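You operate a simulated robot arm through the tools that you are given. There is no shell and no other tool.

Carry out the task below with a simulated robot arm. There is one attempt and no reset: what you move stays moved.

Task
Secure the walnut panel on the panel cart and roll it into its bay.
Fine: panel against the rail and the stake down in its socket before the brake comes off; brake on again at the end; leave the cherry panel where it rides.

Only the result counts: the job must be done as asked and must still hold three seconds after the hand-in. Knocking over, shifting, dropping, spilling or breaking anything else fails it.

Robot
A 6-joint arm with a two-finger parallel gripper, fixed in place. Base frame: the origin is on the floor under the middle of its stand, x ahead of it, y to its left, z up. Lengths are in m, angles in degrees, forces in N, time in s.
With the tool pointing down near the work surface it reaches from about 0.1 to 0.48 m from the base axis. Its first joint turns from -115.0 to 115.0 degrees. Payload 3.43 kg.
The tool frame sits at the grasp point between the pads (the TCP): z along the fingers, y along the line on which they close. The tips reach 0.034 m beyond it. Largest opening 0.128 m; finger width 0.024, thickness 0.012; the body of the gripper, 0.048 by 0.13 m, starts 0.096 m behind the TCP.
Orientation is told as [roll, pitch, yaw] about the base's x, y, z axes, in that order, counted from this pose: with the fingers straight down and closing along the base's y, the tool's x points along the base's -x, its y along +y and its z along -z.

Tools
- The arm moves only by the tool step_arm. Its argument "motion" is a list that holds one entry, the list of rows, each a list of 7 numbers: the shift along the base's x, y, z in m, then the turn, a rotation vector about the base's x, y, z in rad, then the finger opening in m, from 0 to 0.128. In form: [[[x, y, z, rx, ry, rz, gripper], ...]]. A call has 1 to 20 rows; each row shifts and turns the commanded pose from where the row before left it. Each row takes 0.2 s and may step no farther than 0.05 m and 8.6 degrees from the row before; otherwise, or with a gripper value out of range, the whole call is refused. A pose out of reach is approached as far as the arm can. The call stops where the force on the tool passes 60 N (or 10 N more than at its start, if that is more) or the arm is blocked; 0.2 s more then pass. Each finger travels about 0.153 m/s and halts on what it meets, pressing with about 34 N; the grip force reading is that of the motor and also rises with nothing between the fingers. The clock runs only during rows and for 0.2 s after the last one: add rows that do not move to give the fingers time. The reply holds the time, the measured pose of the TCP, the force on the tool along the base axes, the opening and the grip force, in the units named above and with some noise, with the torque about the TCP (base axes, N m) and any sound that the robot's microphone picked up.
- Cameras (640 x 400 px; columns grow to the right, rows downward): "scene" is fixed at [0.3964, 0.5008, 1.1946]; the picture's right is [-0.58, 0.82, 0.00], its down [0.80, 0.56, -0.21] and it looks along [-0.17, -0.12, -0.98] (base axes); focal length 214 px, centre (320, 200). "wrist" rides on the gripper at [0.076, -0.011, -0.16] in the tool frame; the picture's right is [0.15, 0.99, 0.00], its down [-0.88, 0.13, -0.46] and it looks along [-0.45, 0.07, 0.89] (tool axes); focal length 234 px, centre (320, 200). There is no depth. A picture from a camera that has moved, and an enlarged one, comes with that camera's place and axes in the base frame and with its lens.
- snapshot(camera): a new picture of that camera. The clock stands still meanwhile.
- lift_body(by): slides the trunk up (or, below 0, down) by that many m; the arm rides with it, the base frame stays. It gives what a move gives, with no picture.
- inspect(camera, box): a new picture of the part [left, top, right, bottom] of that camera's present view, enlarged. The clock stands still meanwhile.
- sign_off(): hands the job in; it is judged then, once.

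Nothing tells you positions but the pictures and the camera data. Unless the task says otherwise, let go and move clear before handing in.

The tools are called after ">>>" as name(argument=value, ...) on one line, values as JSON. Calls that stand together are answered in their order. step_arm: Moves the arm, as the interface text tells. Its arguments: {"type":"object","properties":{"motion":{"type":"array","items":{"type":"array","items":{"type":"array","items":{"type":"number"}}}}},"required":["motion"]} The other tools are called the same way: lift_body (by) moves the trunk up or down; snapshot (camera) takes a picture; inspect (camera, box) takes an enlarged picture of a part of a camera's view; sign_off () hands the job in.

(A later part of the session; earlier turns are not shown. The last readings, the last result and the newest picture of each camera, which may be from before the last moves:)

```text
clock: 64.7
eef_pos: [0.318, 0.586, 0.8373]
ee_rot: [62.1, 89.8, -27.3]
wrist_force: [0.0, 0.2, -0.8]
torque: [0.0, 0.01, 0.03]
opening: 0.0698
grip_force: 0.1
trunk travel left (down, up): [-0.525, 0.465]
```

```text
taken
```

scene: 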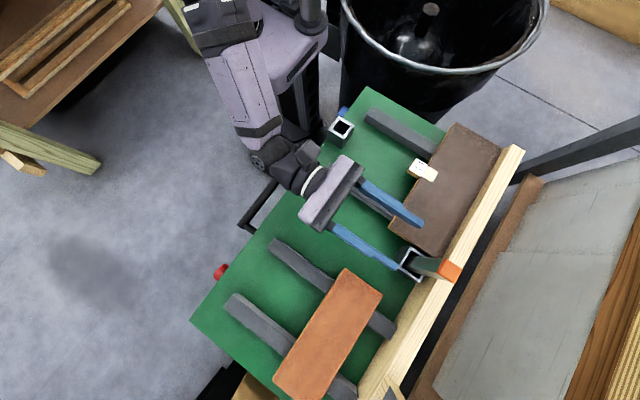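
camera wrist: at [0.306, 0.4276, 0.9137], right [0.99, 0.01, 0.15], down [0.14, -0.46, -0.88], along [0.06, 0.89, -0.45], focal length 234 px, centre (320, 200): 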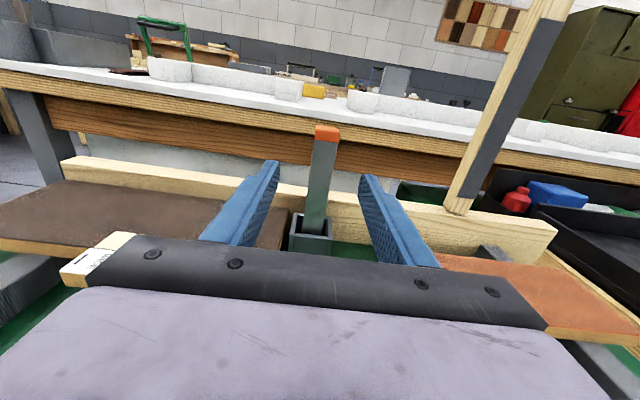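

The stake is well centred between the open fingers and within reach. Advancing to straddle it, then I'll check before closing.

>>> step_arm(motion=[[[0, 0.027, 0, 0, 0, 0, 0.07], [0, 0.027, 0, 0, 0, 0, 0.07], [0, 0.025, 0, 0, 0, 0, 0.07]]])

>>> snapshot(camera="wrist")

>>> inspect(camera="scene", box=[360, 180, 500, 310])

```text
clock: 65.5
eef_pos: [0.3182, 0.6649, 0.8371]
ee_rot: [57.9, 89.8, -31.6]
wrist_force: [0.4, -0.8, 0.5]
torque: [-0.06, 0.0, 0.01]
opening: 0.0701
grip_force: 0.0
trunk travel left (down, up): [-0.525, 0.465]
```

```text
taken
camera wrist: at [0.3057, 0.5068, 0.9135], right [0.99, 0.01, 0.15], down [0.14, -0.46, -0.88], along [0.06, 0.89, -0.45], focal length 234 px, centre (320, 200)
```

wrist: 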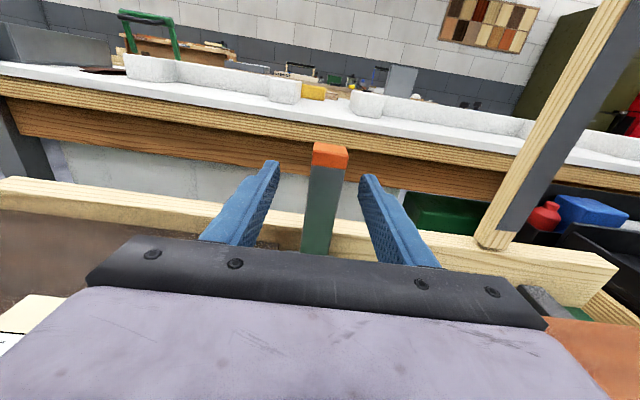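

```text
3.08 times, centred on (430, 245) of scene
camera zoom: at [0.3964, 0.5008, 1.1946], right [-0.58, 0.82, 0.0], down [0.8, 0.56, -0.21], along [-0.17, -0.12, -0.98], focal length 660 px, centre (-18, 62)
```

zoom: 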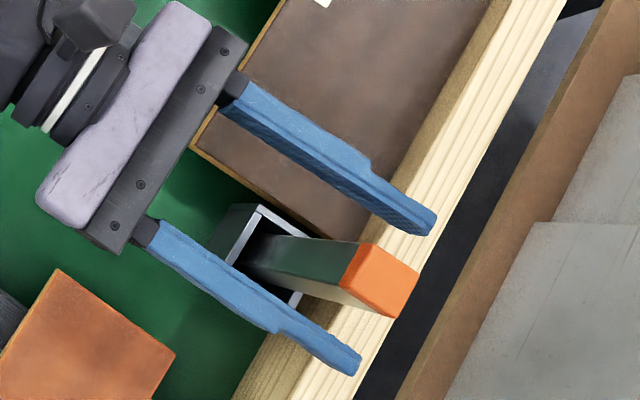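

The fingers straddle the stake. Closing on it now, without moving.

>>> step_arm(motion=[[[0, 0, 0, 0, 0, 0, 0.03], [0, 0, 0, 0, 0, 0, 0.015], [0, 0, 0, 0, 0, 0, 0.01], [0, 0, 0, 0, 0, 0, 0.01]]])

>>> snapshot(camera="wrist")

```text
clock: 66.5
eef_pos: [0.3176, 0.6643, 0.8374]
ee_rot: [63.9, 89.7, -25.9]
wrist_force: [0.1, 0.9, 0.0]
torque: [0.03, -0.02, 0.01]
opening: 0.0242
grip_force: 33.9
trunk travel left (down, up): [-0.525, 0.465]
```

```text
taken
camera wrist: at [0.3059, 0.5064, 0.9134], right [0.99, 0.01, 0.15], down [0.14, -0.46, -0.88], along [0.06, 0.89, -0.45], focal length 234 px, centre (320, 200)
```

wrist: 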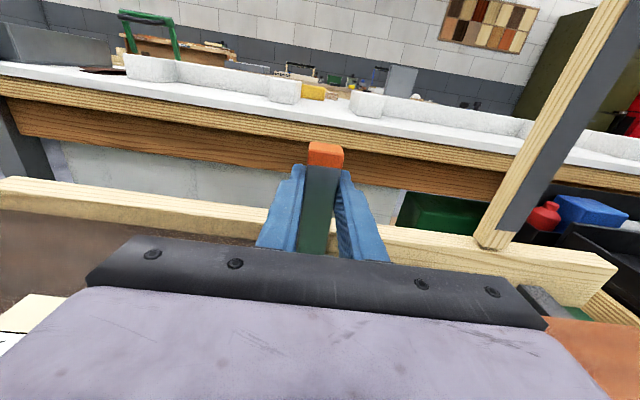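

The stake is held, 24.2 mm wide. Now a gentle downward press to test whether it is seated or can go further down.

>>> step_arm(motion=[[[0, 0, -0.003, 0, 0, 0, 0.01], [0, 0, -0.003, 0, 0, 0, 0.01]]])

```text
clock: 67.1
eef_pos: [0.3169, 0.6636, 0.8367]
ee_rot: [145.0, 89.5, 55.2]
wrist_force: [1.7, -3.1, 11.9]
torque: [-0.42, -0.12, 0.05]
opening: 0.0241
grip_force: 34.1
trunk travel left (down, up): [-0.525, 0.465]
```

Pressing down meets a firm bottom (12 N at under 1 mm), so the stake is simply standing in this loose holder; its fitted socket must be the near one in the walnut's lane. I'll lift it a little to see if it comes free.

>>> step_arm(motion=[[[0, 0, 0.008, 0, 0, 0, 0.01], [0, 0, 0.008, 0, 0, 0, 0.01], [0, 0, 0.008, 0, 0, 0, 0.01]]])

>>> snapshot(camera="wrist")

>>> inspect(camera="scene", box=[360, 180, 500, 310])

```text
clock: 67.9
eef_pos: [0.3181, 0.665, 0.8553]
ee_rot: [33.6, 89.7, -56.0]
wrist_force: [0.4, 0.4, -0.8]
torque: [0.01, 0.0, -0.01]
opening: 0.0242
grip_force: 33.7
trunk travel left (down, up): [-0.525, 0.465]
```

```text
taken
camera wrist: at [0.3061, 0.507, 0.9311], right [0.99, 0.01, 0.15], down [0.14, -0.46, -0.88], along [0.06, 0.89, -0.45], focal length 234 px, centre (320, 200)
```

wrist: 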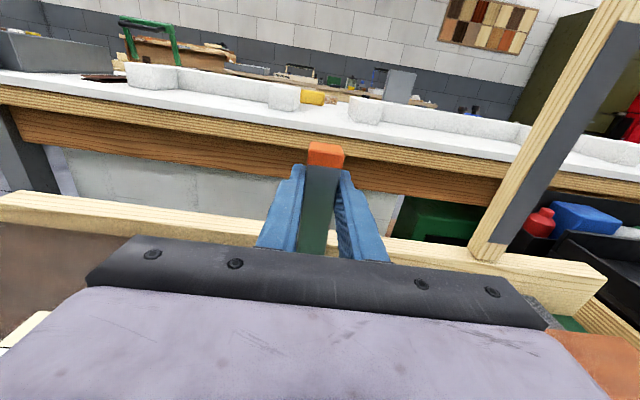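

```text
3.08 times, centred on (430, 245) of scene
camera zoom: at [0.3964, 0.5008, 1.1946], right [-0.58, 0.82, 0.0], down [0.8, 0.56, -0.21], along [-0.17, -0.12, -0.98], focal length 660 px, centre (-18, 62)
```

zoom: 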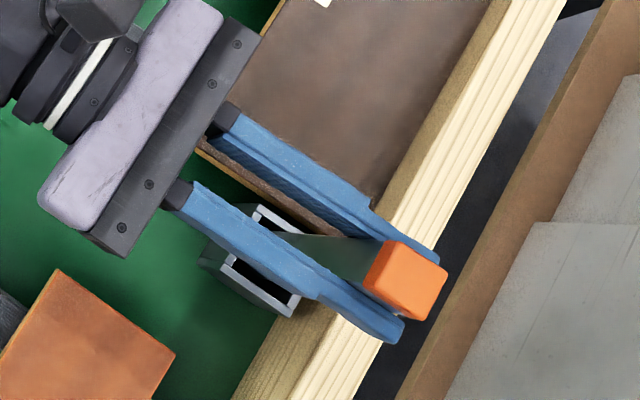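

The stake lifts freely, so it is a loose, light bar. Raising it fully clear of the holder.

>>> step_arm(motion=[[[0, 0, 0.015, 0, 0, 0, 0.01], [0, 0, 0.015, 0, 0, 0, 0.01], [0, 0, 0.015, 0, 0, 0, 0.01], [0, 0, 0.015, 0, 0, 0, 0.01], [0, 0, 0.015, 0, 0, 0, 0.01]]])

>>> inspect(camera="scene", box=[360, 180, 520, 330])

>>> snapshot(camera="wrist")

```text
clock: 69.1
eef_pos: [0.3168, 0.6652, 0.9307]
ee_rot: [62.8, 89.9, -26.8]
wrist_force: [-1.0, 0.0, -1.4]
torque: [-0.04, -0.02, 0.0]
opening: 0.0241
grip_force: 34.2
trunk travel left (down, up): [-0.525, 0.465]
```

```text
2.67 times, centred on (440, 255) of scene
camera zoom: at [0.3964, 0.5008, 1.1946], right [-0.58, 0.82, 0.0], down [0.8, 0.56, -0.21], along [-0.17, -0.12, -0.98], focal length 572 px, centre (0, 53)
```

zoom: 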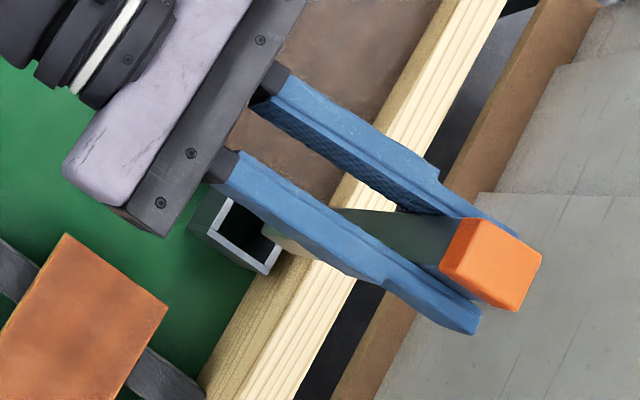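

```text
taken
camera wrist: at [0.3057, 0.5066, 1.0071], right [0.99, 0.01, 0.15], down [0.14, -0.46, -0.88], along [0.06, 0.89, -0.45], focal length 234 px, centre (320, 200)
```

wrist: 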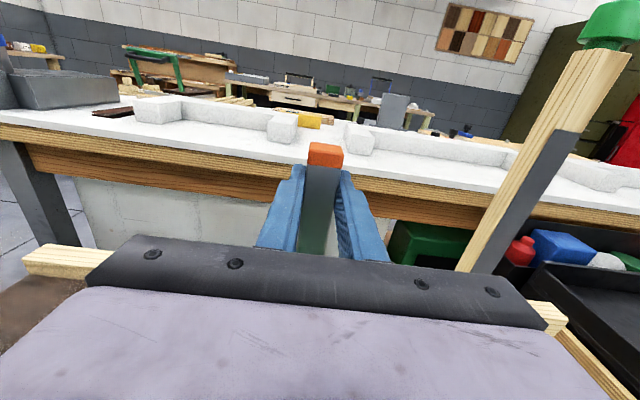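

The bar is clear of the holder (about 0.17 m long, bottom now near z 0.79). I'll carry it over the deck toward the near socket, staying above the panel.

>>> step_arm(motion=[[[-0.0273, -0.0358, 0.003, 0, 0, 0, 0.01], [-0.0273, -0.0358, 0.003, 0, 0, 0, 0.01], [-0.0273, -0.0358, 0.003, 0, 0, 0, 0.01], [-0.0273, -0.0358, 0.003, 0, 0, 0, 0.01], [-0.0273, -0.0358, 0.0, 0, 0, 0, 0.01], [-0.0273, -0.0358, 0.0, 0, 0, 0, 0.01]]])

>>> snapshot(camera="wrist")

>>> snapshot(camera="scene")

```text
clock: 70.5
eef_pos: [0.1538, 0.4501, 0.9436]
ee_rot: [70.9, 89.8, -18.8]
wrist_force: [-0.1, -0.6, -0.8]
torque: [-0.01, 0.0, 0.0]
opening: 0.0243
grip_force: 33.8
trunk travel left (down, up): [-0.525, 0.465]
```

```text
taken
camera wrist: at [0.1417, 0.2912, 1.0193], right [0.99, 0.01, 0.15], down [0.14, -0.46, -0.88], along [0.06, 0.89, -0.45], focal length 234 px, centre (320, 200)
```

wrist: 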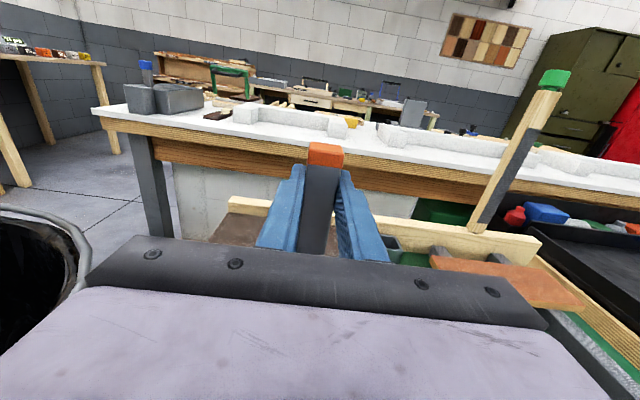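

```text
taken
```

scene: 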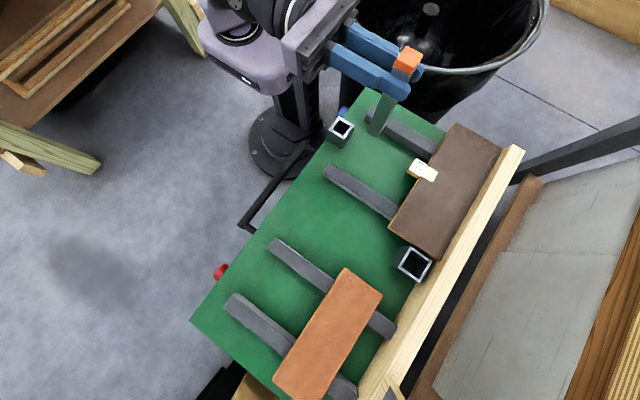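

The far holder is now empty and the bar hangs straight. Continuing to above the near socket.

>>> step_arm(motion=[[[0, -0.025, 0, 0, 0, 0, 0.01], [0, -0.025, 0, 0, 0, 0, 0.01], [0, -0.025, 0, 0, 0, 0, 0.01]]])

>>> inspect(camera="scene", box=[290, 60, 450, 180])

>>> inspect(camera="scene", box=[390, 240, 440, 290])

```text
clock: 71.3
eef_pos: [0.178, 0.4141, 0.9719]
ee_rot: [46.3, 89.7, -43.3]
wrist_force: [0.6, 0.3, -2.0]
torque: [-0.02, 0.0, 0.04]
opening: 0.0242
grip_force: 34.3
out of reach, approached as far as the arm can: row 1, 2, 3
trunk travel left (down, up): [-0.525, 0.465]
```

```text
3.33 times, centred on (370, 120) of scene
camera zoom: at [0.3964, 0.5008, 1.1946], right [-0.58, 0.82, 0.0], down [0.8, 0.56, -0.21], along [-0.17, -0.12, -0.98], focal length 715 px, centre (153, 467)
```

zoom: 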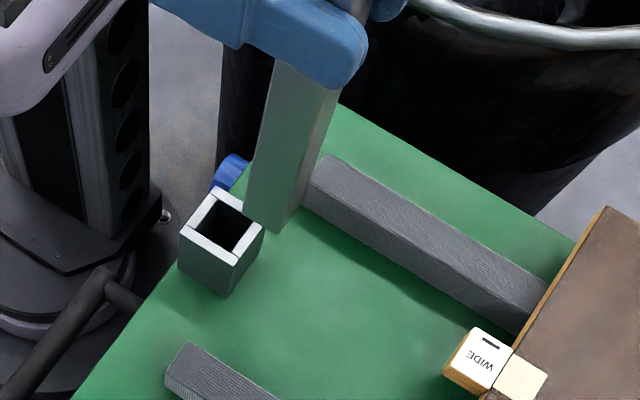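

```text
8.00 times, centred on (415, 265) of scene
camera zoom: at [0.3964, 0.5008, 1.1946], right [-0.58, 0.82, 0.0], down [0.8, 0.56, -0.21], along [-0.17, -0.12, -0.98], focal length 1716 px, centre (-440, -320)
```

zoom: 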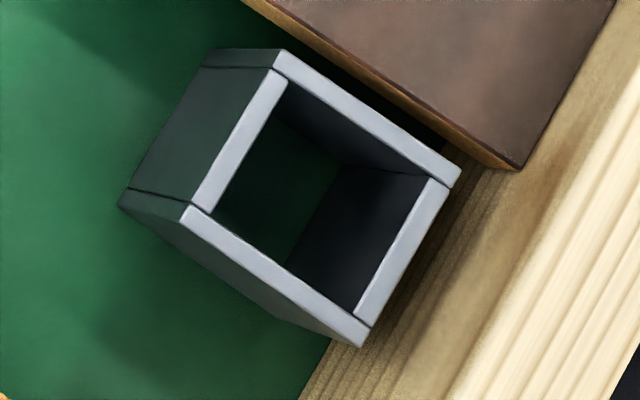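

The fold-in limit stops the arm here and it escaped upward, so more height relative to the shoulder helps: I'll raise the arm first, then lower the trunk later. The bar is above and beside the socket, touching nothing.

>>> step_arm(motion=[[[0, 0, 0.03, 0, 0, 0, 0.01], [0, 0, 0.03, 0, 0, 0, 0.01], [0, 0, 0.03, 0, 0, 0, 0.01], [0, 0, 0.03, 0, 0, 0, 0.01], [0, 0, 0.03, 0, 0, 0, 0.01]]])

```text
clock: 72.5
eef_pos: [0.2058, 0.4483, 1.1067]
ee_rot: [56.4, 89.8, -33.2]
wrist_force: [0.2, 0.2, -1.5]
torque: [0.0, -0.02, -0.01]
opening: 0.024
grip_force: 33.8
out of reach, approached as far as the arm can: row 1, 2, 3, 4, 5
trunk travel left (down, up): [-0.525, 0.465]
```

Higher only pushes the reach limit outward. Instead I'll turn the tool to point along −x and bring the bar to the socket from the +x side, where the wrist stays at a comfortable radius (the bar is square, so 90° is fine).

>>> step_arm(motion=[[[0.016, 0.005, -0.035, 0, 0, 0, 0.01], [0.016, 0.005, -0.035, 0, 0, 0, 0.01], [0.016, 0.005, -0.035, 0, 0, 0, 0.01], [0.016, 0.005, -0.035, 0, 0, 0, 0.01]]])

```text
clock: 73.5
eef_pos: [0.2704, 0.47, 0.966]
ee_rot: [63.8, 89.8, -25.8]
wrist_force: [0.8, -0.2, -0.6]
torque: [-0.02, 0.04, 0.0]
opening: 0.0242
grip_force: 34.2
trunk travel left (down, up): [-0.525, 0.465]
```

>>> step_arm(motion=[[[0.003, 0, 0, 0, 0, 0.1428, 0.01], [0.003, 0, 0, 0, 0, 0.1428, 0.01], [0.003, 0, 0, 0, 0, 0.1428, 0.01], [0.003, 0, 0, 0, 0, 0.1428, 0.01], [0.003, 0, 0, 0, 0, 0.1428, 0.01], [0, 0, 0, 0, 0, 0.1428, 0.01]]])

>>> snapshot(camera="scene")

```text
clock: 74.9
eef_pos: [0.2841, 0.4696, 0.9659]
ee_rot: [36.0, 89.8, -4.4]
wrist_force: [-0.7, 0.0, 0.2]
torque: [-0.04, -0.03, 0.03]
opening: 0.0243
grip_force: 33.9
trunk travel left (down, up): [-0.525, 0.465]
```

```text
taken
```

scene: 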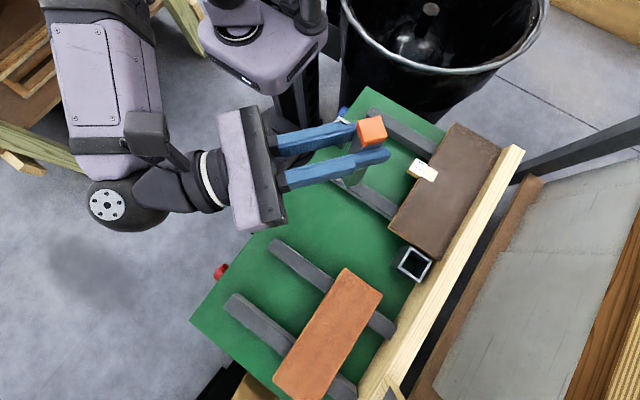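

The turn works smoothly. Completing the rest of the 90°.

>>> step_arm(motion=[[[0, 0, 0, 0, 0, 0.1428, 0.01], [0, 0, 0, 0, 0, 0.1428, 0.01], [0, 0, 0, 0, 0, 0.1428, 0.01], [0, 0, 0, 0, 0, 0.1428, 0.01], [0, 0, 0, 0, 0, 0.1428, 0.01]]])

>>> snapshot(camera="scene")

>>> snapshot(camera="wrist")

```text
clock: 76.1
eef_pos: [0.2596, 0.4858, 0.962]
ee_rot: [59.3, 90.0, 36.8]
wrist_force: [-0.2, -0.9, -0.6]
torque: [0.01, -0.01, -0.02]
opening: 0.0243
grip_force: 33.7
out of reach, approached as far as the arm can: row 2, 3, 4, 5
trunk travel left (down, up): [-0.525, 0.465]
```

```text
taken
```

scene: 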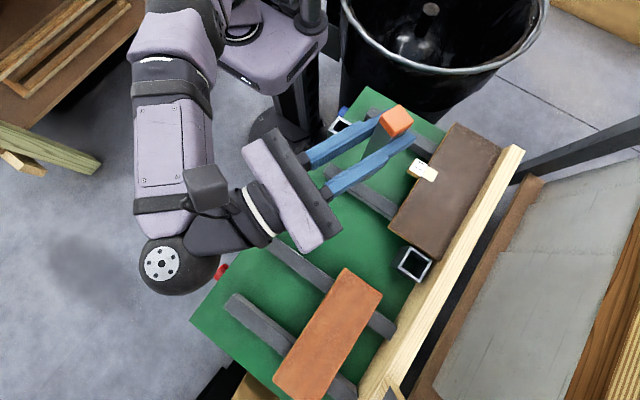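

```text
taken
camera wrist: at [0.4018, 0.4171, 1.0392], right [0.38, 0.91, 0.15], down [0.47, -0.05, -0.88], along [-0.8, 0.4, -0.45], focal length 234 px, centre (320, 200)
```

wrist: 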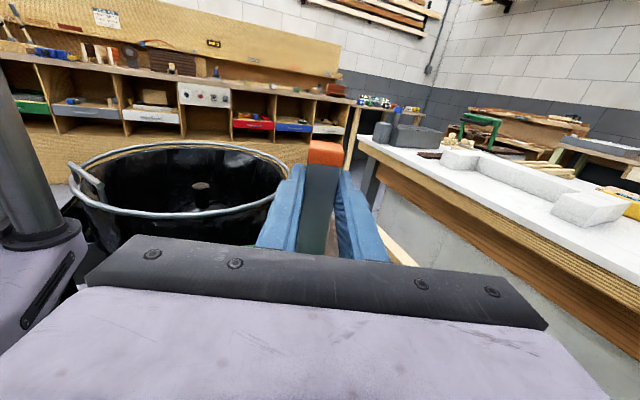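

The wrist's turning limit is reached before −x, so I'll rotate back to pointing +y. The limit data suggest being lower relative to the shoulder lets the arm fold in closer, so I'll raise the trunk and lower the arm instead.

>>> step_arm(motion=[[[-0.006, -0.002, -0.003, 0, 0, -0.1309, 0.01], [-0.006, -0.002, -0.003, 0, 0, -0.1309, 0.01], [-0.006, -0.002, -0.003, 0, 0, -0.1309, 0.01], [-0.006, -0.002, -0.003, 0, 0, -0.1309, 0.01], [-0.006, -0.002, -0.003, 0, 0, -0.1309, 0.01], [-0.006, -0.002, -0.003, 0, 0, -0.1309, 0.01], [-0.006, -0.002, -0.003, 0, 0, -0.1309, 0.01], [-0.006, -0.002, -0.003, 0, 0, -0.1309, 0.01], [-0.006, -0.002, -0.003, 0, 0, -0.1309, 0.01]]])

```text
clock: 78.1
eef_pos: [0.2045, 0.4682, 0.9371]
ee_rot: [42.1, 89.7, -48.0]
wrist_force: [0.8, -0.7, -1.3]
torque: [-0.03, 0.02, 0.03]
opening: 0.024
grip_force: 34.0
trunk travel left (down, up): [-0.525, 0.465]
```

>>> step_arm(motion=[[[-0.0258, -0.01, -0.0135, 0, 0, 0, 0.01], [-0.0258, -0.01, -0.0135, 0, 0, 0, 0.01], [0, -0.015, 0, 0, 0, 0, 0.01]]])

```text
clock: 78.9
eef_pos: [0.1636, 0.4537, 0.9162]
ee_rot: [45.0, 89.6, -45.0]
wrist_force: [0.3, -0.3, -1.1]
torque: [-0.01, 0.01, -0.02]
opening: 0.0244
grip_force: 33.3
out of reach, approached as far as the arm can: row 2, 3
trunk travel left (down, up): [-0.525, 0.465]
```

With the tool level and pointing outward, the near socket is inside the arm's minimum reach. I'll try pointing the tool along +x instead (coming from the −x side), where the wrist would sit at a larger radius.

>>> step_arm(motion=[[[0.03, 0.012, 0.012, 0, 0, 0, 0.01], [0.03, 0.012, 0.012, 0, 0, 0, 0.01], [0.03, 0.012, 0.012, 0, 0, 0, 0.01]]])

```text
clock: 79.7
eef_pos: [0.255, 0.4918, 0.9516]
ee_rot: [38.0, 89.7, -52.1]
wrist_force: [0.5, -0.1, -1.0]
torque: [-0.01, 0.02, 0.02]
opening: 0.0242
grip_force: 33.8
trunk travel left (down, up): [-0.525, 0.465]
```

>>> step_arm(motion=[[[0, 0, 0, 0, 0, -0.1428, 0.01], [0, 0, 0, 0, 0, -0.1428, 0.01], [0, 0, 0, 0, 0, -0.1428, 0.01], [0, 0, 0, 0, 0, -0.1428, 0.01], [0, 0, 0, 0, 0, -0.1428, 0.01]]])

>>> snapshot(camera="scene")

```text
clock: 80.9
eef_pos: [0.2566, 0.4893, 0.9546]
ee_rot: [35.4, 89.7, -70.6]
wrist_force: [0.2, 0.0, -2.3]
torque: [-0.02, 0.02, -0.01]
opening: 0.0243
grip_force: 34.4
out of reach, approached as far as the arm can: row 2, 3, 4, 5
trunk travel left (down, up): [-0.525, 0.465]
```

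```text
taken
```

scene: 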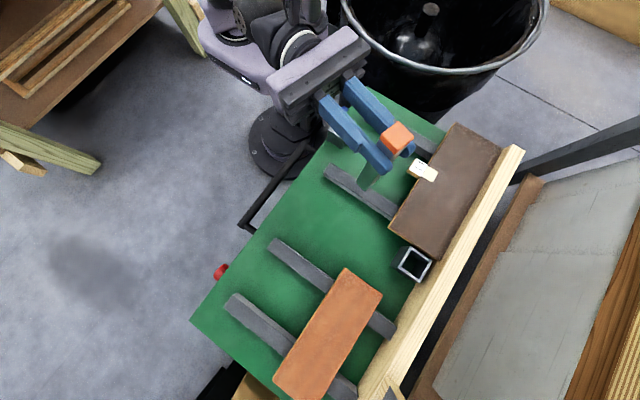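

The arm can't swing past radial here. The remaining option is to hold the bar with a downward-tilted tool, which folds in much closer. I'll first test, in free air, which tilt reaches the near socket's position.

>>> step_arm(motion=[[[0, 0, 0.01, 0, 0, 0.14, 0.01], [0, 0, 0.01, 0, 0, 0.14, 0.01], [0, 0, 0.01, -0.12, 0, 0, 0.01], [-0.01, -0.01, 0.01, -0.12, 0, 0, 0.01], [-0.01, -0.01, 0, -0.12, 0, 0, 0.01], [-0.02, -0.01, 0, -0.12, 0, 0, 0.01], [-0.02, -0.01, 0, -0.12, 0, 0, 0.01]]])

```text
clock: 82.5
eef_pos: [0.197, 0.45, 0.9934]
ee_rot: [0.1, 55.3, -89.6]
wrist_force: [-0.2, -0.5, -2.0]
torque: [0.05, -0.02, 0.01]
opening: 0.0239
grip_force: 33.8
trunk travel left (down, up): [-0.525, 0.465]
```

>>> step_arm(motion=[[[-0.0147, -0.02, 0, 0, 0, 0, 0.01], [-0.0147, -0.02, 0, 0, 0, 0, 0.01], [-0.0147, -0.02, 0, 0, 0, 0, 0.01], [0, -0.016, 0, 0, 0, 0, 0.01]]])

```text
clock: 83.5
eef_pos: [0.1828, 0.4209, 0.9929]
ee_rot: [0.0, 55.3, -89.7]
wrist_force: [0.0, 0.9, -1.1]
torque: [0.02, 0.0, 0.0]
opening: 0.0241
grip_force: 34.1
out of reach, approached as far as the arm can: row 2, 3, 4
trunk travel left (down, up): [-0.525, 0.465]
```

>>> step_arm(motion=[[[-0.01, 0.01, -0.03, 0, 0, 0, 0.01], [-0.01, 0, -0.03, 0, 0, 0, 0.01], [-0.01, -0.01, -0.03, 0, 0, 0, 0.01], [0, -0.015, 0, 0, 0, 0, 0.01], [0, -0.015, 0, 0, 0, 0, 0.01], [0, -0.015, 0, 0, 0, 0, 0.01]]])

```text
clock: 84.9
eef_pos: [0.1712, 0.4067, 0.8913]
ee_rot: [0.1, 55.3, -89.7]
wrist_force: [-0.2, 0.0, -1.3]
torque: [0.0, 0.0, 0.01]
opening: 0.024
grip_force: 34.0
out of reach, approached as far as the arm can: row 4, 5, 6
trunk travel left (down, up): [-0.525, 0.465]
```

At this tilt the fold-in limit is still slightly too far out. I'll test the other end: how far out a tilted tool can reach toward the holder, in free air.

>>> step_arm(motion=[[[0.01, 0.02, 0.02, 0, 0, 0, 0.01], [0.02, 0.03, 0.02, 0, 0, 0, 0.01], [0.02, 0.035, 0.02, 0, 0, 0, 0.01], [0.02, 0.035, 0, 0, 0, 0, 0.01], [0.02, 0.035, 0, 0, 0, 0, 0.01], [0.02, 0.035, 0, 0, 0, 0, 0.01], [0.02, 0.035, 0, 0, 0, 0, 0.01], [0.015, 0.028, 0, 0, 0, 0, 0.01]]])

```text
clock: 86.7
eef_pos: [0.3143, 0.6623, 0.9501]
ee_rot: [0.0, 55.2, -89.8]
wrist_force: [-0.3, -0.2, -0.9]
torque: [-0.02, 0.04, -0.01]
opening: 0.0242
grip_force: 34.3
trunk travel left (down, up): [-0.525, 0.465]
```

Tilt 55° reaches the holder easily. Testing steeper tilts here.

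>>> step_arm(motion=[[[0, 0, 0, -0.13, 0, 0, 0.01], [0, 0, 0, -0.13, 0, 0, 0.01], [0, 0, 0, -0.13, 0, 0, 0.01]]])

```text
clock: 87.5
eef_pos: [0.3008, 0.6204, 0.9301]
ee_rot: [0.1, 36.6, -89.8]
wrist_force: [-0.7, -1.0, -0.6]
torque: [0.06, -0.04, 0.03]
opening: 0.0243
grip_force: 34.4
out of reach, approached as far as the arm can: row 2, 3
trunk travel left (down, up): [-0.525, 0.465]
```

Now I have a workable picture: a tool tilted about 55° reaches the holder, and with the trunk raised it should also reach the near socket. I'll put the bar back into its holder and re-grip it with a tilted tool. First, back to level above the holder.

>>> step_arm(motion=[[[0.0024, 0.0063, 0.003, 0.1331, 0, 0, 0.01], [0.0024, 0.0063, 0.003, 0.1331, 0, 0, 0.01], [0.0024, 0.0063, 0.003, 0.1331, 0, 0, 0.01], [0.0024, 0.0063, 0.003, 0.1331, 0, 0, 0.01], [0.0024, 0.0063, 0.003, 0.1331, 0, 0, 0.01], [0.0024, 0.0063, 0.003, 0.1331, 0, 0, 0.01], [0.0024, 0.0063, 0.003, 0.1331, 0, 0, 0.01]]])

>>> inspect(camera="scene", box=[360, 180, 520, 330])

>>> snapshot(camera="wrist")

```text
clock: 89.1
eef_pos: [0.3186, 0.6661, 0.9485]
ee_rot: [127.0, 89.7, 37.1]
wrist_force: [-0.3, -0.8, -1.4]
torque: [-0.01, 0.0, -0.01]
opening: 0.0244
grip_force: 34.0
trunk travel left (down, up): [-0.525, 0.465]
```

```text
2.67 times, centred on (440, 255) of scene
camera zoom: at [0.3964, 0.5008, 1.1946], right [-0.58, 0.82, 0.0], down [0.8, 0.56, -0.21], along [-0.17, -0.12, -0.98], focal length 572 px, centre (0, 53)
```

zoom: 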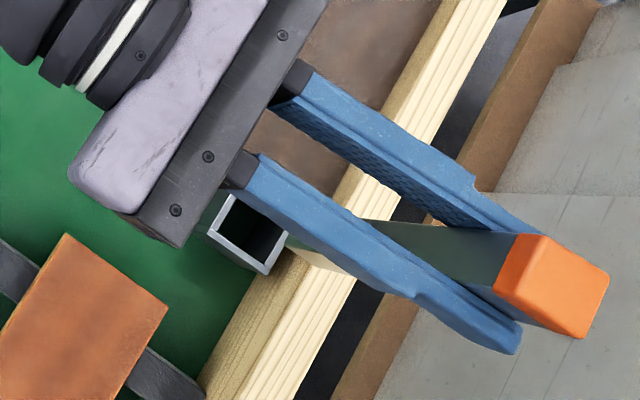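

```text
taken
camera wrist: at [0.3066, 0.5084, 1.024], right [0.99, 0.0, 0.15], down [0.13, -0.45, -0.88], along [0.07, 0.89, -0.45], focal length 234 px, centre (320, 200)
```

wrist: 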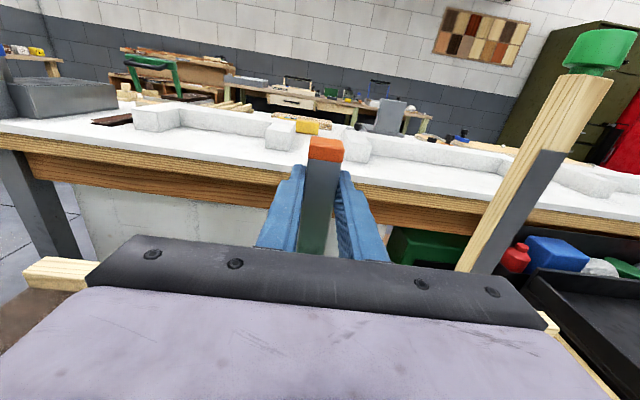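

The cap sits slightly differently in the grip than before, so the bar may have rotated a little. I'll check its lean before lowering.

>>> inspect(camera="scene", box=[405, 225, 525, 325])

>>> inspect(camera="wrist", box=[260, 120, 400, 270])

```text
4.00 times, centred on (465, 275) of scene
camera zoom: at [0.3964, 0.5008, 1.1946], right [-0.58, 0.82, 0.0], down [0.8, 0.56, -0.21], along [-0.17, -0.12, -0.98], focal length 858 px, centre (-260, -100)
```

zoom: 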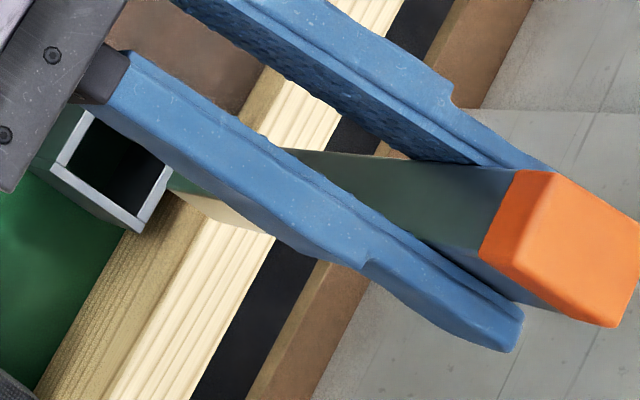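

```text
2.67 times, centred on (330, 195) of wrist
camera zoom: at [0.3066, 0.5084, 1.024], right [0.99, 0.0, 0.15], down [0.13, -0.45, -0.88], along [0.07, 0.89, -0.45], focal length 624 px, centre (293, 213)
```

zoom: 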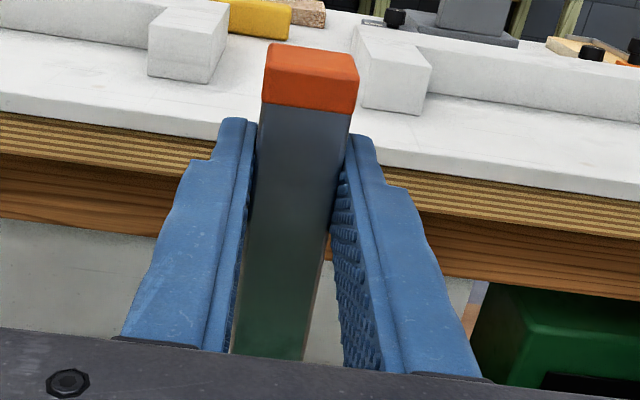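

The bar stayed vertical but slid about 8 mm toward the fingertips. I'll correct for that and lower it back into the wide holder, watching the force.

>>> step_arm(motion=[[[-0.001, -0.0105, 0, 0, 0, 0, 0.01], [0, 0, -0.02, 0, 0, 0, 0.01], [0, 0, -0.02, 0, 0, 0, 0.01], [0, 0, -0.02, 0, 0, 0, 0.01]]])

>>> inspect(camera="scene", box=[380, 220, 500, 320])

```text
clock: 90.1
eef_pos: [0.3169, 0.6541, 0.8898]
ee_rot: [128.9, 89.8, 39.2]
wrist_force: [-0.1, -1.0, -0.3]
torque: [-0.01, 0.0, 0.01]
opening: 0.0244
grip_force: 34.1
trunk travel left (down, up): [-0.525, 0.465]
```

```text
4.00 times, centred on (440, 270) of scene
camera zoom: at [0.3964, 0.5008, 1.1946], right [-0.58, 0.82, 0.0], down [0.8, 0.56, -0.21], along [-0.17, -0.12, -0.98], focal length 858 px, centre (-160, -80)
```

zoom: 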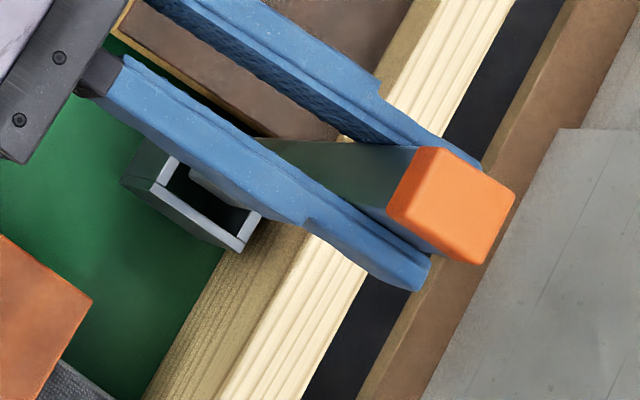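

>>> step_arm(motion=[[[0, 0, -0.012, 0, 0, 0, 0.01], [0, 0, -0.012, 0, 0, 0, 0.01], [0, 0, -0.012, 0, 0, 0, 0.01]]])

>>> inspect(camera="scene", box=[380, 220, 500, 320])

```text
clock: 90.9
eef_pos: [0.3156, 0.6568, 0.852]
ee_rot: [113.7, 89.8, 23.9]
wrist_force: [-0.1, -0.3, -0.4]
torque: [0.0, -0.01, 0.0]
opening: 0.0242
grip_force: 33.6
trunk travel left (down, up): [-0.525, 0.465]
```

```text
4.00 times, centred on (440, 270) of scene
camera zoom: at [0.3964, 0.5008, 1.1946], right [-0.58, 0.82, 0.0], down [0.8, 0.56, -0.21], along [-0.17, -0.12, -0.98], focal length 858 px, centre (-160, -80)
```

zoom: 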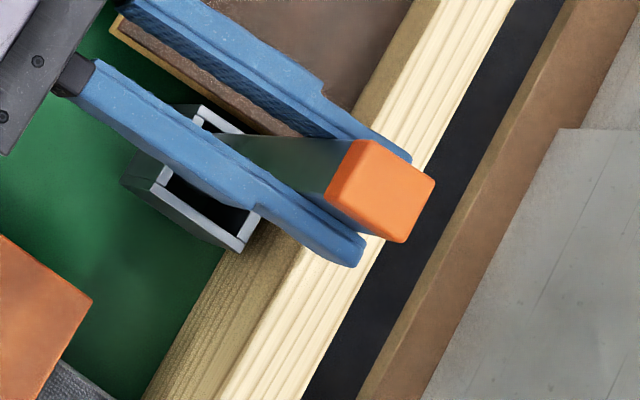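

>>> step_arm(motion=[[[0, 0, -0.005, 0, 0, 0, 0.01], [0, 0, -0.005, 0, 0, 0, 0.01], [0, 0, -0.005, 0, 0, 0, 0.01]]])

```text
clock: 91.7
eef_pos: [0.3172, 0.6553, 0.8381]
ee_rot: [124.9, 89.8, 35.0]
wrist_force: [-0.1, -0.2, -1.7]
torque: [-0.01, 0.03, 0.0]
opening: 0.0239
grip_force: 34.0
trunk travel left (down, up): [-0.525, 0.465]
```

>>> step_arm(motion=[[[0, 0, -0.003, 0, 0, 0, 0.01], [0, 0, -0.003, 0, 0, 0, 0.01]]])

```text
clock: 92.3
eef_pos: [0.3167, 0.6557, 0.8335]
ee_rot: [138.8, 89.7, 48.9]
wrist_force: [0.5, -1.4, 2.3]
torque: [-0.15, -0.03, 0.04]
opening: 0.0242
grip_force: 33.7
trunk travel left (down, up): [-0.525, 0.465]
```

The bar is back on the holder's floor (light upward contact). Releasing it now.

>>> step_arm(motion=[[[0, 0, 0, 0, 0, 0, 0.04], [0, 0, 0, 0, 0, 0, 0.07], [0, 0, 0, 0, 0, 0, 0.07]]])

>>> snapshot(camera="wrist")

```text
clock: 93.1
eef_pos: [0.3174, 0.6558, 0.8324]
ee_rot: [123.3, 89.9, 33.4]
wrist_force: [0.4, -0.9, 0.3]
torque: [-0.01, 0.0, 0.03]
opening: 0.0702
grip_force: 0.2
trunk travel left (down, up): [-0.525, 0.465]
```

```text
taken
camera wrist: at [0.3053, 0.4979, 0.908], right [0.99, 0.0, 0.15], down [0.13, -0.45, -0.88], along [0.07, 0.89, -0.45], focal length 234 px, centre (320, 200)
```

wrist: 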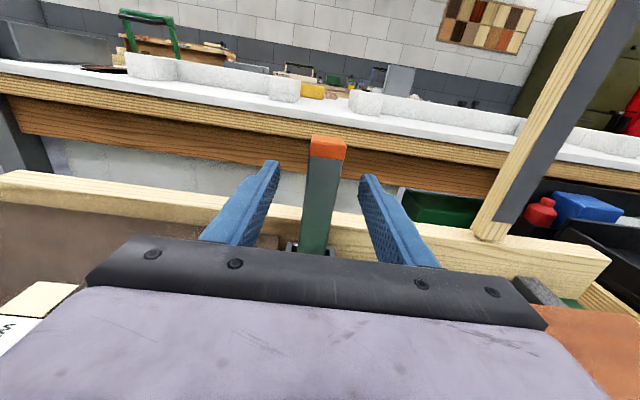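

The bar stands upright in its holder. Backing off, then tilting the tool about 40° nose-down for the re-grip.

>>> step_arm(motion=[[[0, -0.03, 0, 0, 0, 0, 0.07], [0, -0.03, 0, 0, 0, 0, 0.07], [0, -0.005, 0.02, -0.1163, 0, 0, 0.07], [0, 0, 0.02, -0.1163, 0, 0, 0.07], [0, 0, 0.02, -0.1163, 0, 0, 0.07], [0, 0, 0.02, -0.1163, 0, 0, 0.07], [0, 0, 0.02, -0.1163, 0, 0, 0.07], [0, 0, 0.02, -0.1163, 0, 0, 0.07]]])

>>> snapshot(camera="wrist")

```text
clock: 94.9
eef_pos: [0.317, 0.5912, 0.9525]
ee_rot: [0.2, 50.2, -89.7]
wrist_force: [-0.4, 0.8, -0.1]
torque: [0.0, 0.02, 0.06]
opening: 0.0701
grip_force: 0.1
trunk travel left (down, up): [-0.525, 0.465]
```

```text
taken
camera wrist: at [0.3039, 0.519, 1.1131], right [0.99, 0.1, 0.11], down [0.13, -0.91, -0.38], along [0.07, 0.39, -0.92], focal length 234 px, centre (320, 200)
```

wrist: 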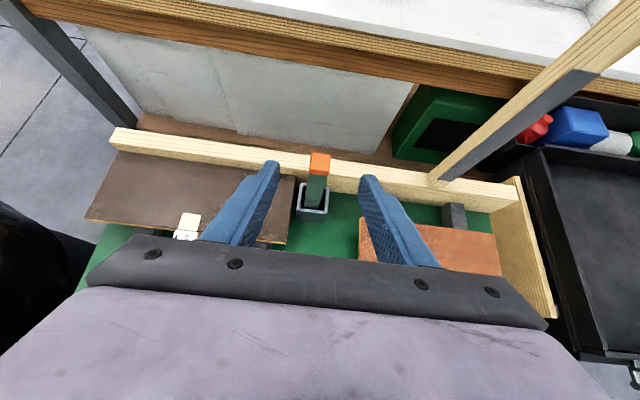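

Tilt is 50° and the bar's cap is right ahead between the fingers. Lowering the trunk 0.1 m to bring the fingers to cap height.

>>> lift_body(by=-0.1)

>>> snapshot(camera="wrist")

```text
clock: 96.3
eef_pos: [0.3158, 0.5919, 0.853]
ee_rot: [0.1, 50.2, -89.7]
wrist_force: [-0.2, 0.1, 0.0]
torque: [0.04, 0.02, -0.01]
opening: 0.0701
grip_force: 0.0
trunk travel left (down, up): [-0.425, 0.565]
```

```text
taken
camera wrist: at [0.3038, 0.5189, 1.013], right [0.99, 0.1, 0.11], down [0.13, -0.91, -0.38], along [0.07, 0.4, -0.92], focal length 234 px, centre (320, 200)
```

wrist: 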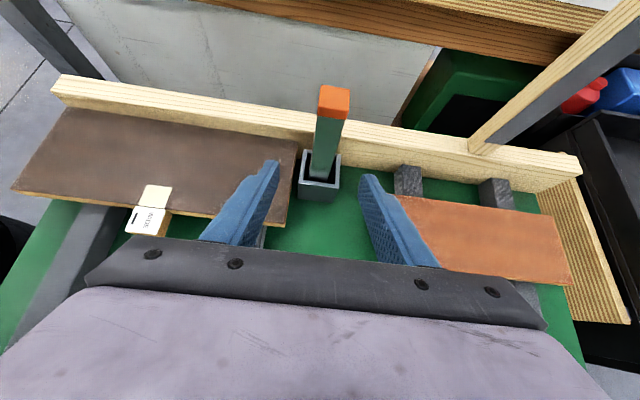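

>>> step_arm(motion=[[[0.0004, 0.029, -0.003, 0, 0, 0, 0.07], [0.0004, 0.029, -0.003, 0, 0, 0, 0.07], [0.0004, 0.028, -0.003, 0, 0, 0, 0.07]]])

>>> snapshot(camera="wrist")

>>> inspect(camera="scene", box=[380, 200, 500, 310])

```text
clock: 97.1
eef_pos: [0.3162, 0.6743, 0.838]
ee_rot: [0.0, 50.1, -89.8]
wrist_force: [-0.2, 0.3, 1.3]
torque: [-0.01, -0.01, 0.03]
opening: 0.0701
grip_force: 0.1
out of reach, approached as far as the arm can: row 3
trunk travel left (down, up): [-0.425, 0.565]
```

```text
taken
camera wrist: at [0.3037, 0.602, 0.9998], right [0.99, 0.1, 0.11], down [0.13, -0.91, -0.38], along [0.07, 0.39, -0.92], focal length 234 px, centre (320, 200)
```

wrist: 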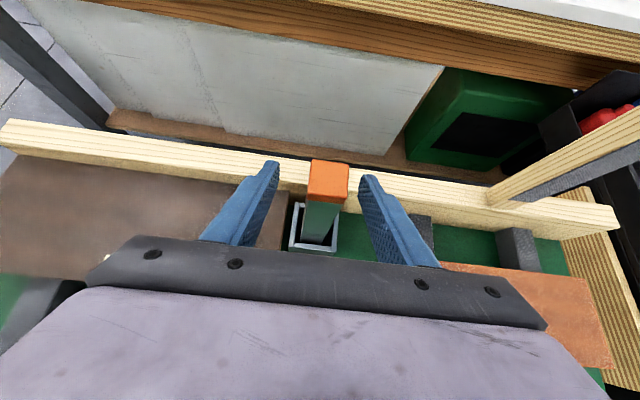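

```text
3.64 times, centred on (440, 255) of scene
camera zoom: at [0.3964, 0.5008, 1.1946], right [-0.58, 0.82, 0.0], down [0.8, 0.56, -0.21], along [-0.17, -0.12, -0.98], focal length 780 px, centre (-116, 0)
```

zoom: 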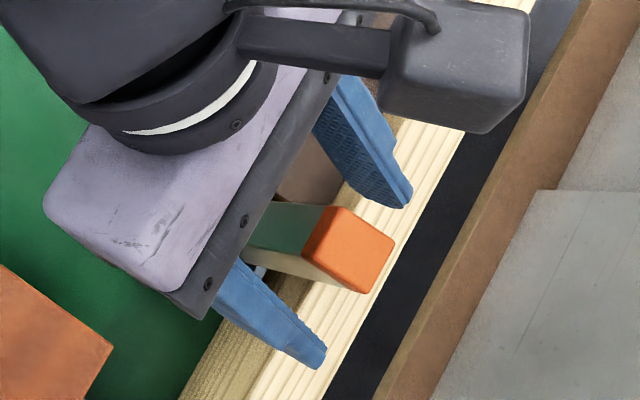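

The fingers straddle the bar at 50° tilt. Closing.

>>> step_arm(motion=[[[0, 0, 0, 0, 0, 0, 0.03], [0, 0, 0, 0, 0, 0, 0.01], [0, 0, 0, 0, 0, 0, 0.0], [0, 0, 0, 0, 0, 0, 0.0]]])

>>> snapshot(camera="wrist")

```text
clock: 98.1
eef_pos: [0.3152, 0.6737, 0.8384]
ee_rot: [0.1, 50.1, -89.6]
wrist_force: [0.3, 0.1, 1.0]
torque: [0.01, 0.01, 0.0]
opening: 0.0247
grip_force: 34.0
trunk travel left (down, up): [-0.425, 0.565]
```

```text
taken
camera wrist: at [0.3042, 0.6024, 0.9995], right [0.99, 0.1, 0.11], down [0.13, -0.91, -0.38], along [0.07, 0.39, -0.92], focal length 234 px, centre (320, 200)
```

wrist: 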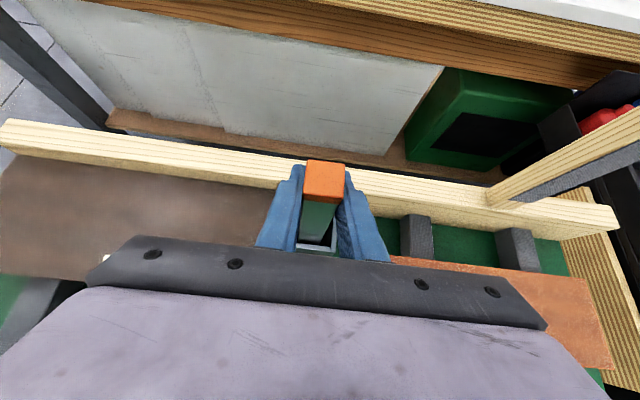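

The bar is gripped. Lifting it straight up with the trunk.

>>> lift_body(by=0.13)

>>> snapshot(camera="wrist")

>>> inspect(camera="scene", box=[380, 200, 540, 330])

```text
clock: 99.6
eef_pos: [0.316, 0.6748, 0.9694]
ee_rot: [0.1, 50.2, -89.7]
wrist_force: [0.2, 0.5, -2.3]
torque: [-0.03, 0.01, 0.0]
opening: 0.0245
grip_force: 33.8
trunk travel left (down, up): [-0.555, 0.435]
```

```text
taken
camera wrist: at [0.3043, 0.6025, 1.1294], right [0.99, 0.1, 0.11], down [0.13, -0.91, -0.38], along [0.07, 0.39, -0.92], focal length 234 px, centre (320, 200)
```

wrist: 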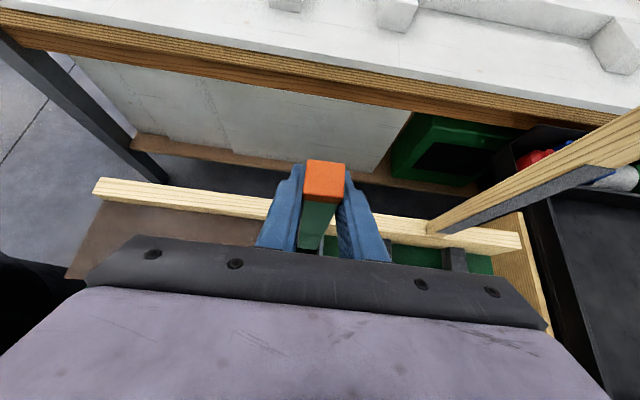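

```text
3.08 times, centred on (460, 265) of scene
camera zoom: at [0.3964, 0.5008, 1.1946], right [-0.58, 0.82, 0.0], down [0.8, 0.56, -0.21], along [-0.17, -0.12, -0.98], focal length 660 px, centre (-111, 0)
```

zoom: 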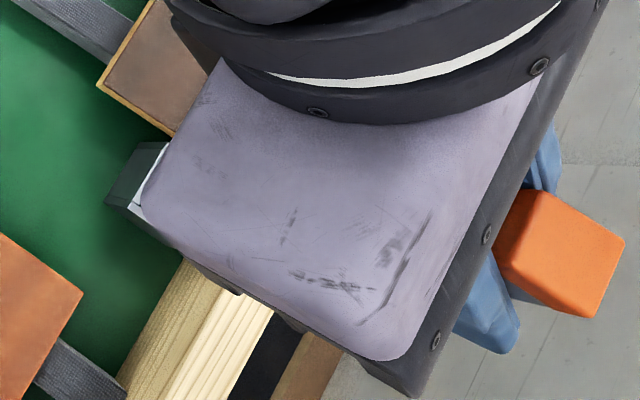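

Clear by about 0.13 m. Carrying the bar back over the lane toward the near socket.

>>> step_arm(motion=[[[-0.018, -0.032, -0.002, 0, 0, 0, 0.0], [-0.018, -0.032, -0.002, 0, 0, 0, 0.0], [-0.018, -0.032, -0.002, 0, 0, 0, 0.0], [-0.018, -0.032, -0.002, 0, 0, 0, 0.0], [-0.018, -0.032, -0.002, 0, 0, 0, 0.0], [-0.018, -0.032, -0.002, 0, 0, 0, 0.0], [-0.018, -0.03, -0.002, 0, 0, 0, 0.0]]])

>>> snapshot(camera="wrist")

>>> snapshot(camera="scene")

```text
clock: 101.2
eef_pos: [0.1905, 0.4528, 0.9542]
ee_rot: [0.2, 50.1, -89.6]
wrist_force: [-0.2, 0.6, -1.4]
torque: [-0.02, 0.0, 0.0]
opening: 0.0243
grip_force: 34.3
trunk travel left (down, up): [-0.555, 0.435]
```

```text
taken
camera wrist: at [0.179, 0.3804, 1.1143], right [0.99, 0.1, 0.11], down [0.13, -0.91, -0.38], along [0.07, 0.4, -0.92], focal length 234 px, centre (320, 200)
```

wrist: 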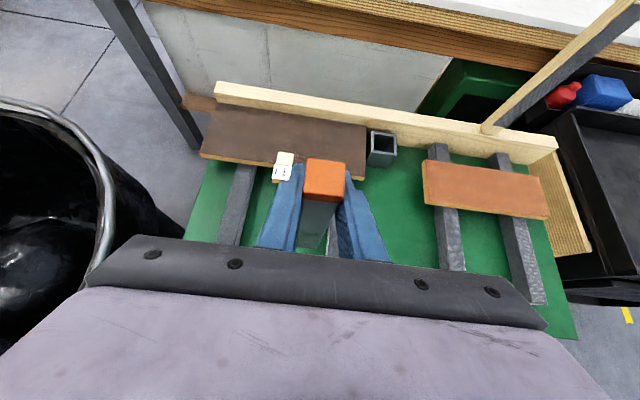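

```text
taken
```

scene: 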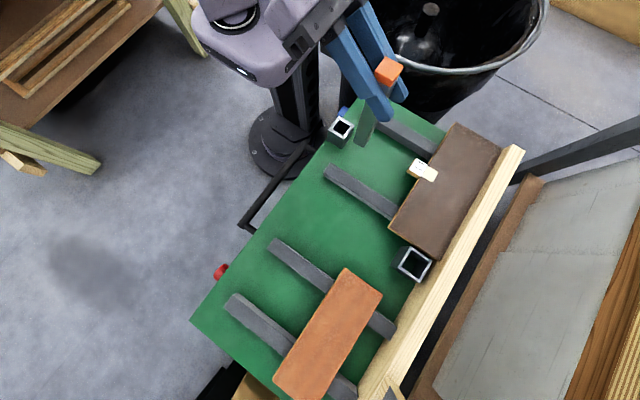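

Good. Now I raise the trunk to gain fold-in reach, and then lower the arm by the same amount.

>>> lift_body(by=0.15)

>>> step_arm(motion=[[[0, 0, -0.03, 0, 0, 0, 0.0], [0, 0, -0.03, 0, 0, 0, 0.0], [0, 0, -0.03, 0, 0, 0, 0.0], [0, 0, -0.03, 0, 0, 0, 0.0], [0, 0, -0.03, 0, 0, 0, 0.0]]])

```text
clock: 103.0
eef_pos: [0.1923, 0.4544, 1.1024]
ee_rot: [0.2, 50.2, -89.7]
wrist_force: [0.5, 0.3, -1.5]
torque: [0.03, 0.01, 0.01]
opening: 0.0247
grip_force: 34.4
trunk travel left (down, up): [-0.705, 0.285]
```

```text
clock: 104.2
eef_pos: [0.1912, 0.4526, 0.9523]
ee_rot: [0.1, 50.1, -89.7]
wrist_force: [0.9, 0.4, -1.0]
torque: [-0.02, 0.02, -0.03]
opening: 0.0247
grip_force: 33.8
trunk travel left (down, up): [-0.705, 0.285]
```

>>> step_arm(motion=[[[-0.0127, -0.0229, 0, 0, 0, 0, 0.0], [-0.0127, -0.0229, 0, 0, 0, 0, 0.0], [-0.0127, -0.0229, 0, 0, 0, 0, 0.0]]])

>>> inspect(camera="scene", box=[290, 60, 450, 180])

>>> snapshot(camera="wrist")

```text
clock: 105.0
eef_pos: [0.1549, 0.391, 0.9561]
ee_rot: [-0.1, 50.0, -89.8]
wrist_force: [-0.1, 0.1, -1.2]
torque: [-0.02, 0.01, 0.02]
opening: 0.0244
grip_force: 33.6
out of reach, approached as far as the arm can: row 3
trunk travel left (down, up): [-0.705, 0.285]
```

```text
3.33 times, centred on (370, 120) of scene
camera zoom: at [0.3964, 0.5008, 1.1946], right [-0.58, 0.82, 0.0], down [0.8, 0.56, -0.21], along [-0.17, -0.12, -0.98], focal length 715 px, centre (153, 467)
```

zoom: 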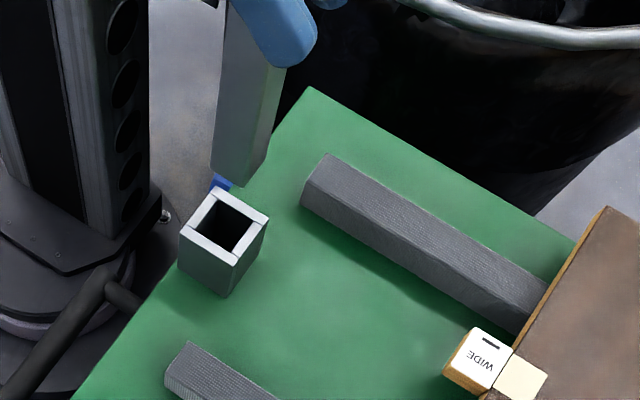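

```text
taken
camera wrist: at [0.1437, 0.3188, 1.1168], right [0.99, 0.1, 0.11], down [0.13, -0.91, -0.38], along [0.06, 0.39, -0.92], focal length 234 px, centre (320, 200)
```

wrist: 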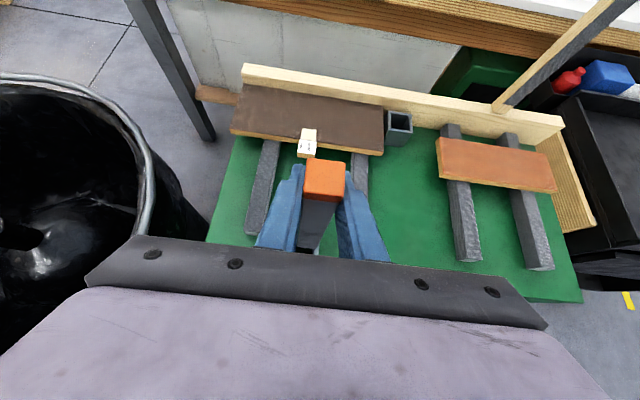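

With this tilt the fold-in limit is just short of the socket. But tilted, the wrist should be able to point toward −x, so I'll move outward a bit and turn the tool 90° about the vertical, keeping the bar upright.

>>> step_arm(motion=[[[0.035, 0.025, 0, 0, 0, 0, 0.0], [0.035, 0.025, 0, 0, 0, 0, 0.0], [0.02, 0.01, 0, 0, 0, 0.1428, 0.0], [0, 0, 0, 0, 0, 0.1428, 0.0], [0, 0, 0, 0, 0, 0.1428, 0.0], [0, 0, 0, 0, 0, 0.1428, 0.0], [0, 0, 0, 0, 0, 0.1428, 0.0], [0, 0, 0, 0, 0, 0.1428, 0.0]]])

>>> snapshot(camera="scene")

```text
clock: 106.8
eef_pos: [0.2466, 0.4507, 0.9571]
ee_rot: [0.0, 50.3, -40.4]
wrist_force: [1.0, 0.2, -1.1]
torque: [0.02, -0.04, -0.01]
opening: 0.025
grip_force: 34.3
trunk travel left (down, up): [-0.705, 0.285]
```

```text
taken
```

scene: 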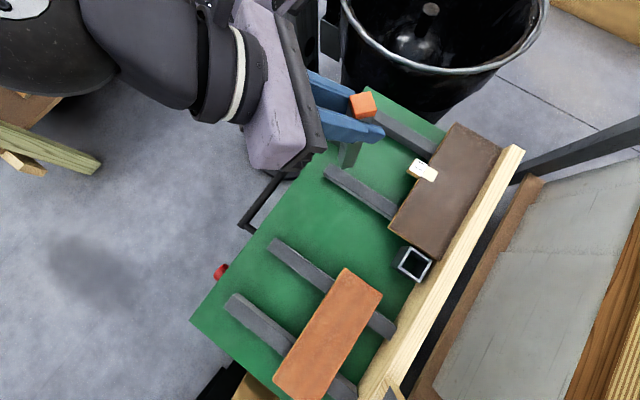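

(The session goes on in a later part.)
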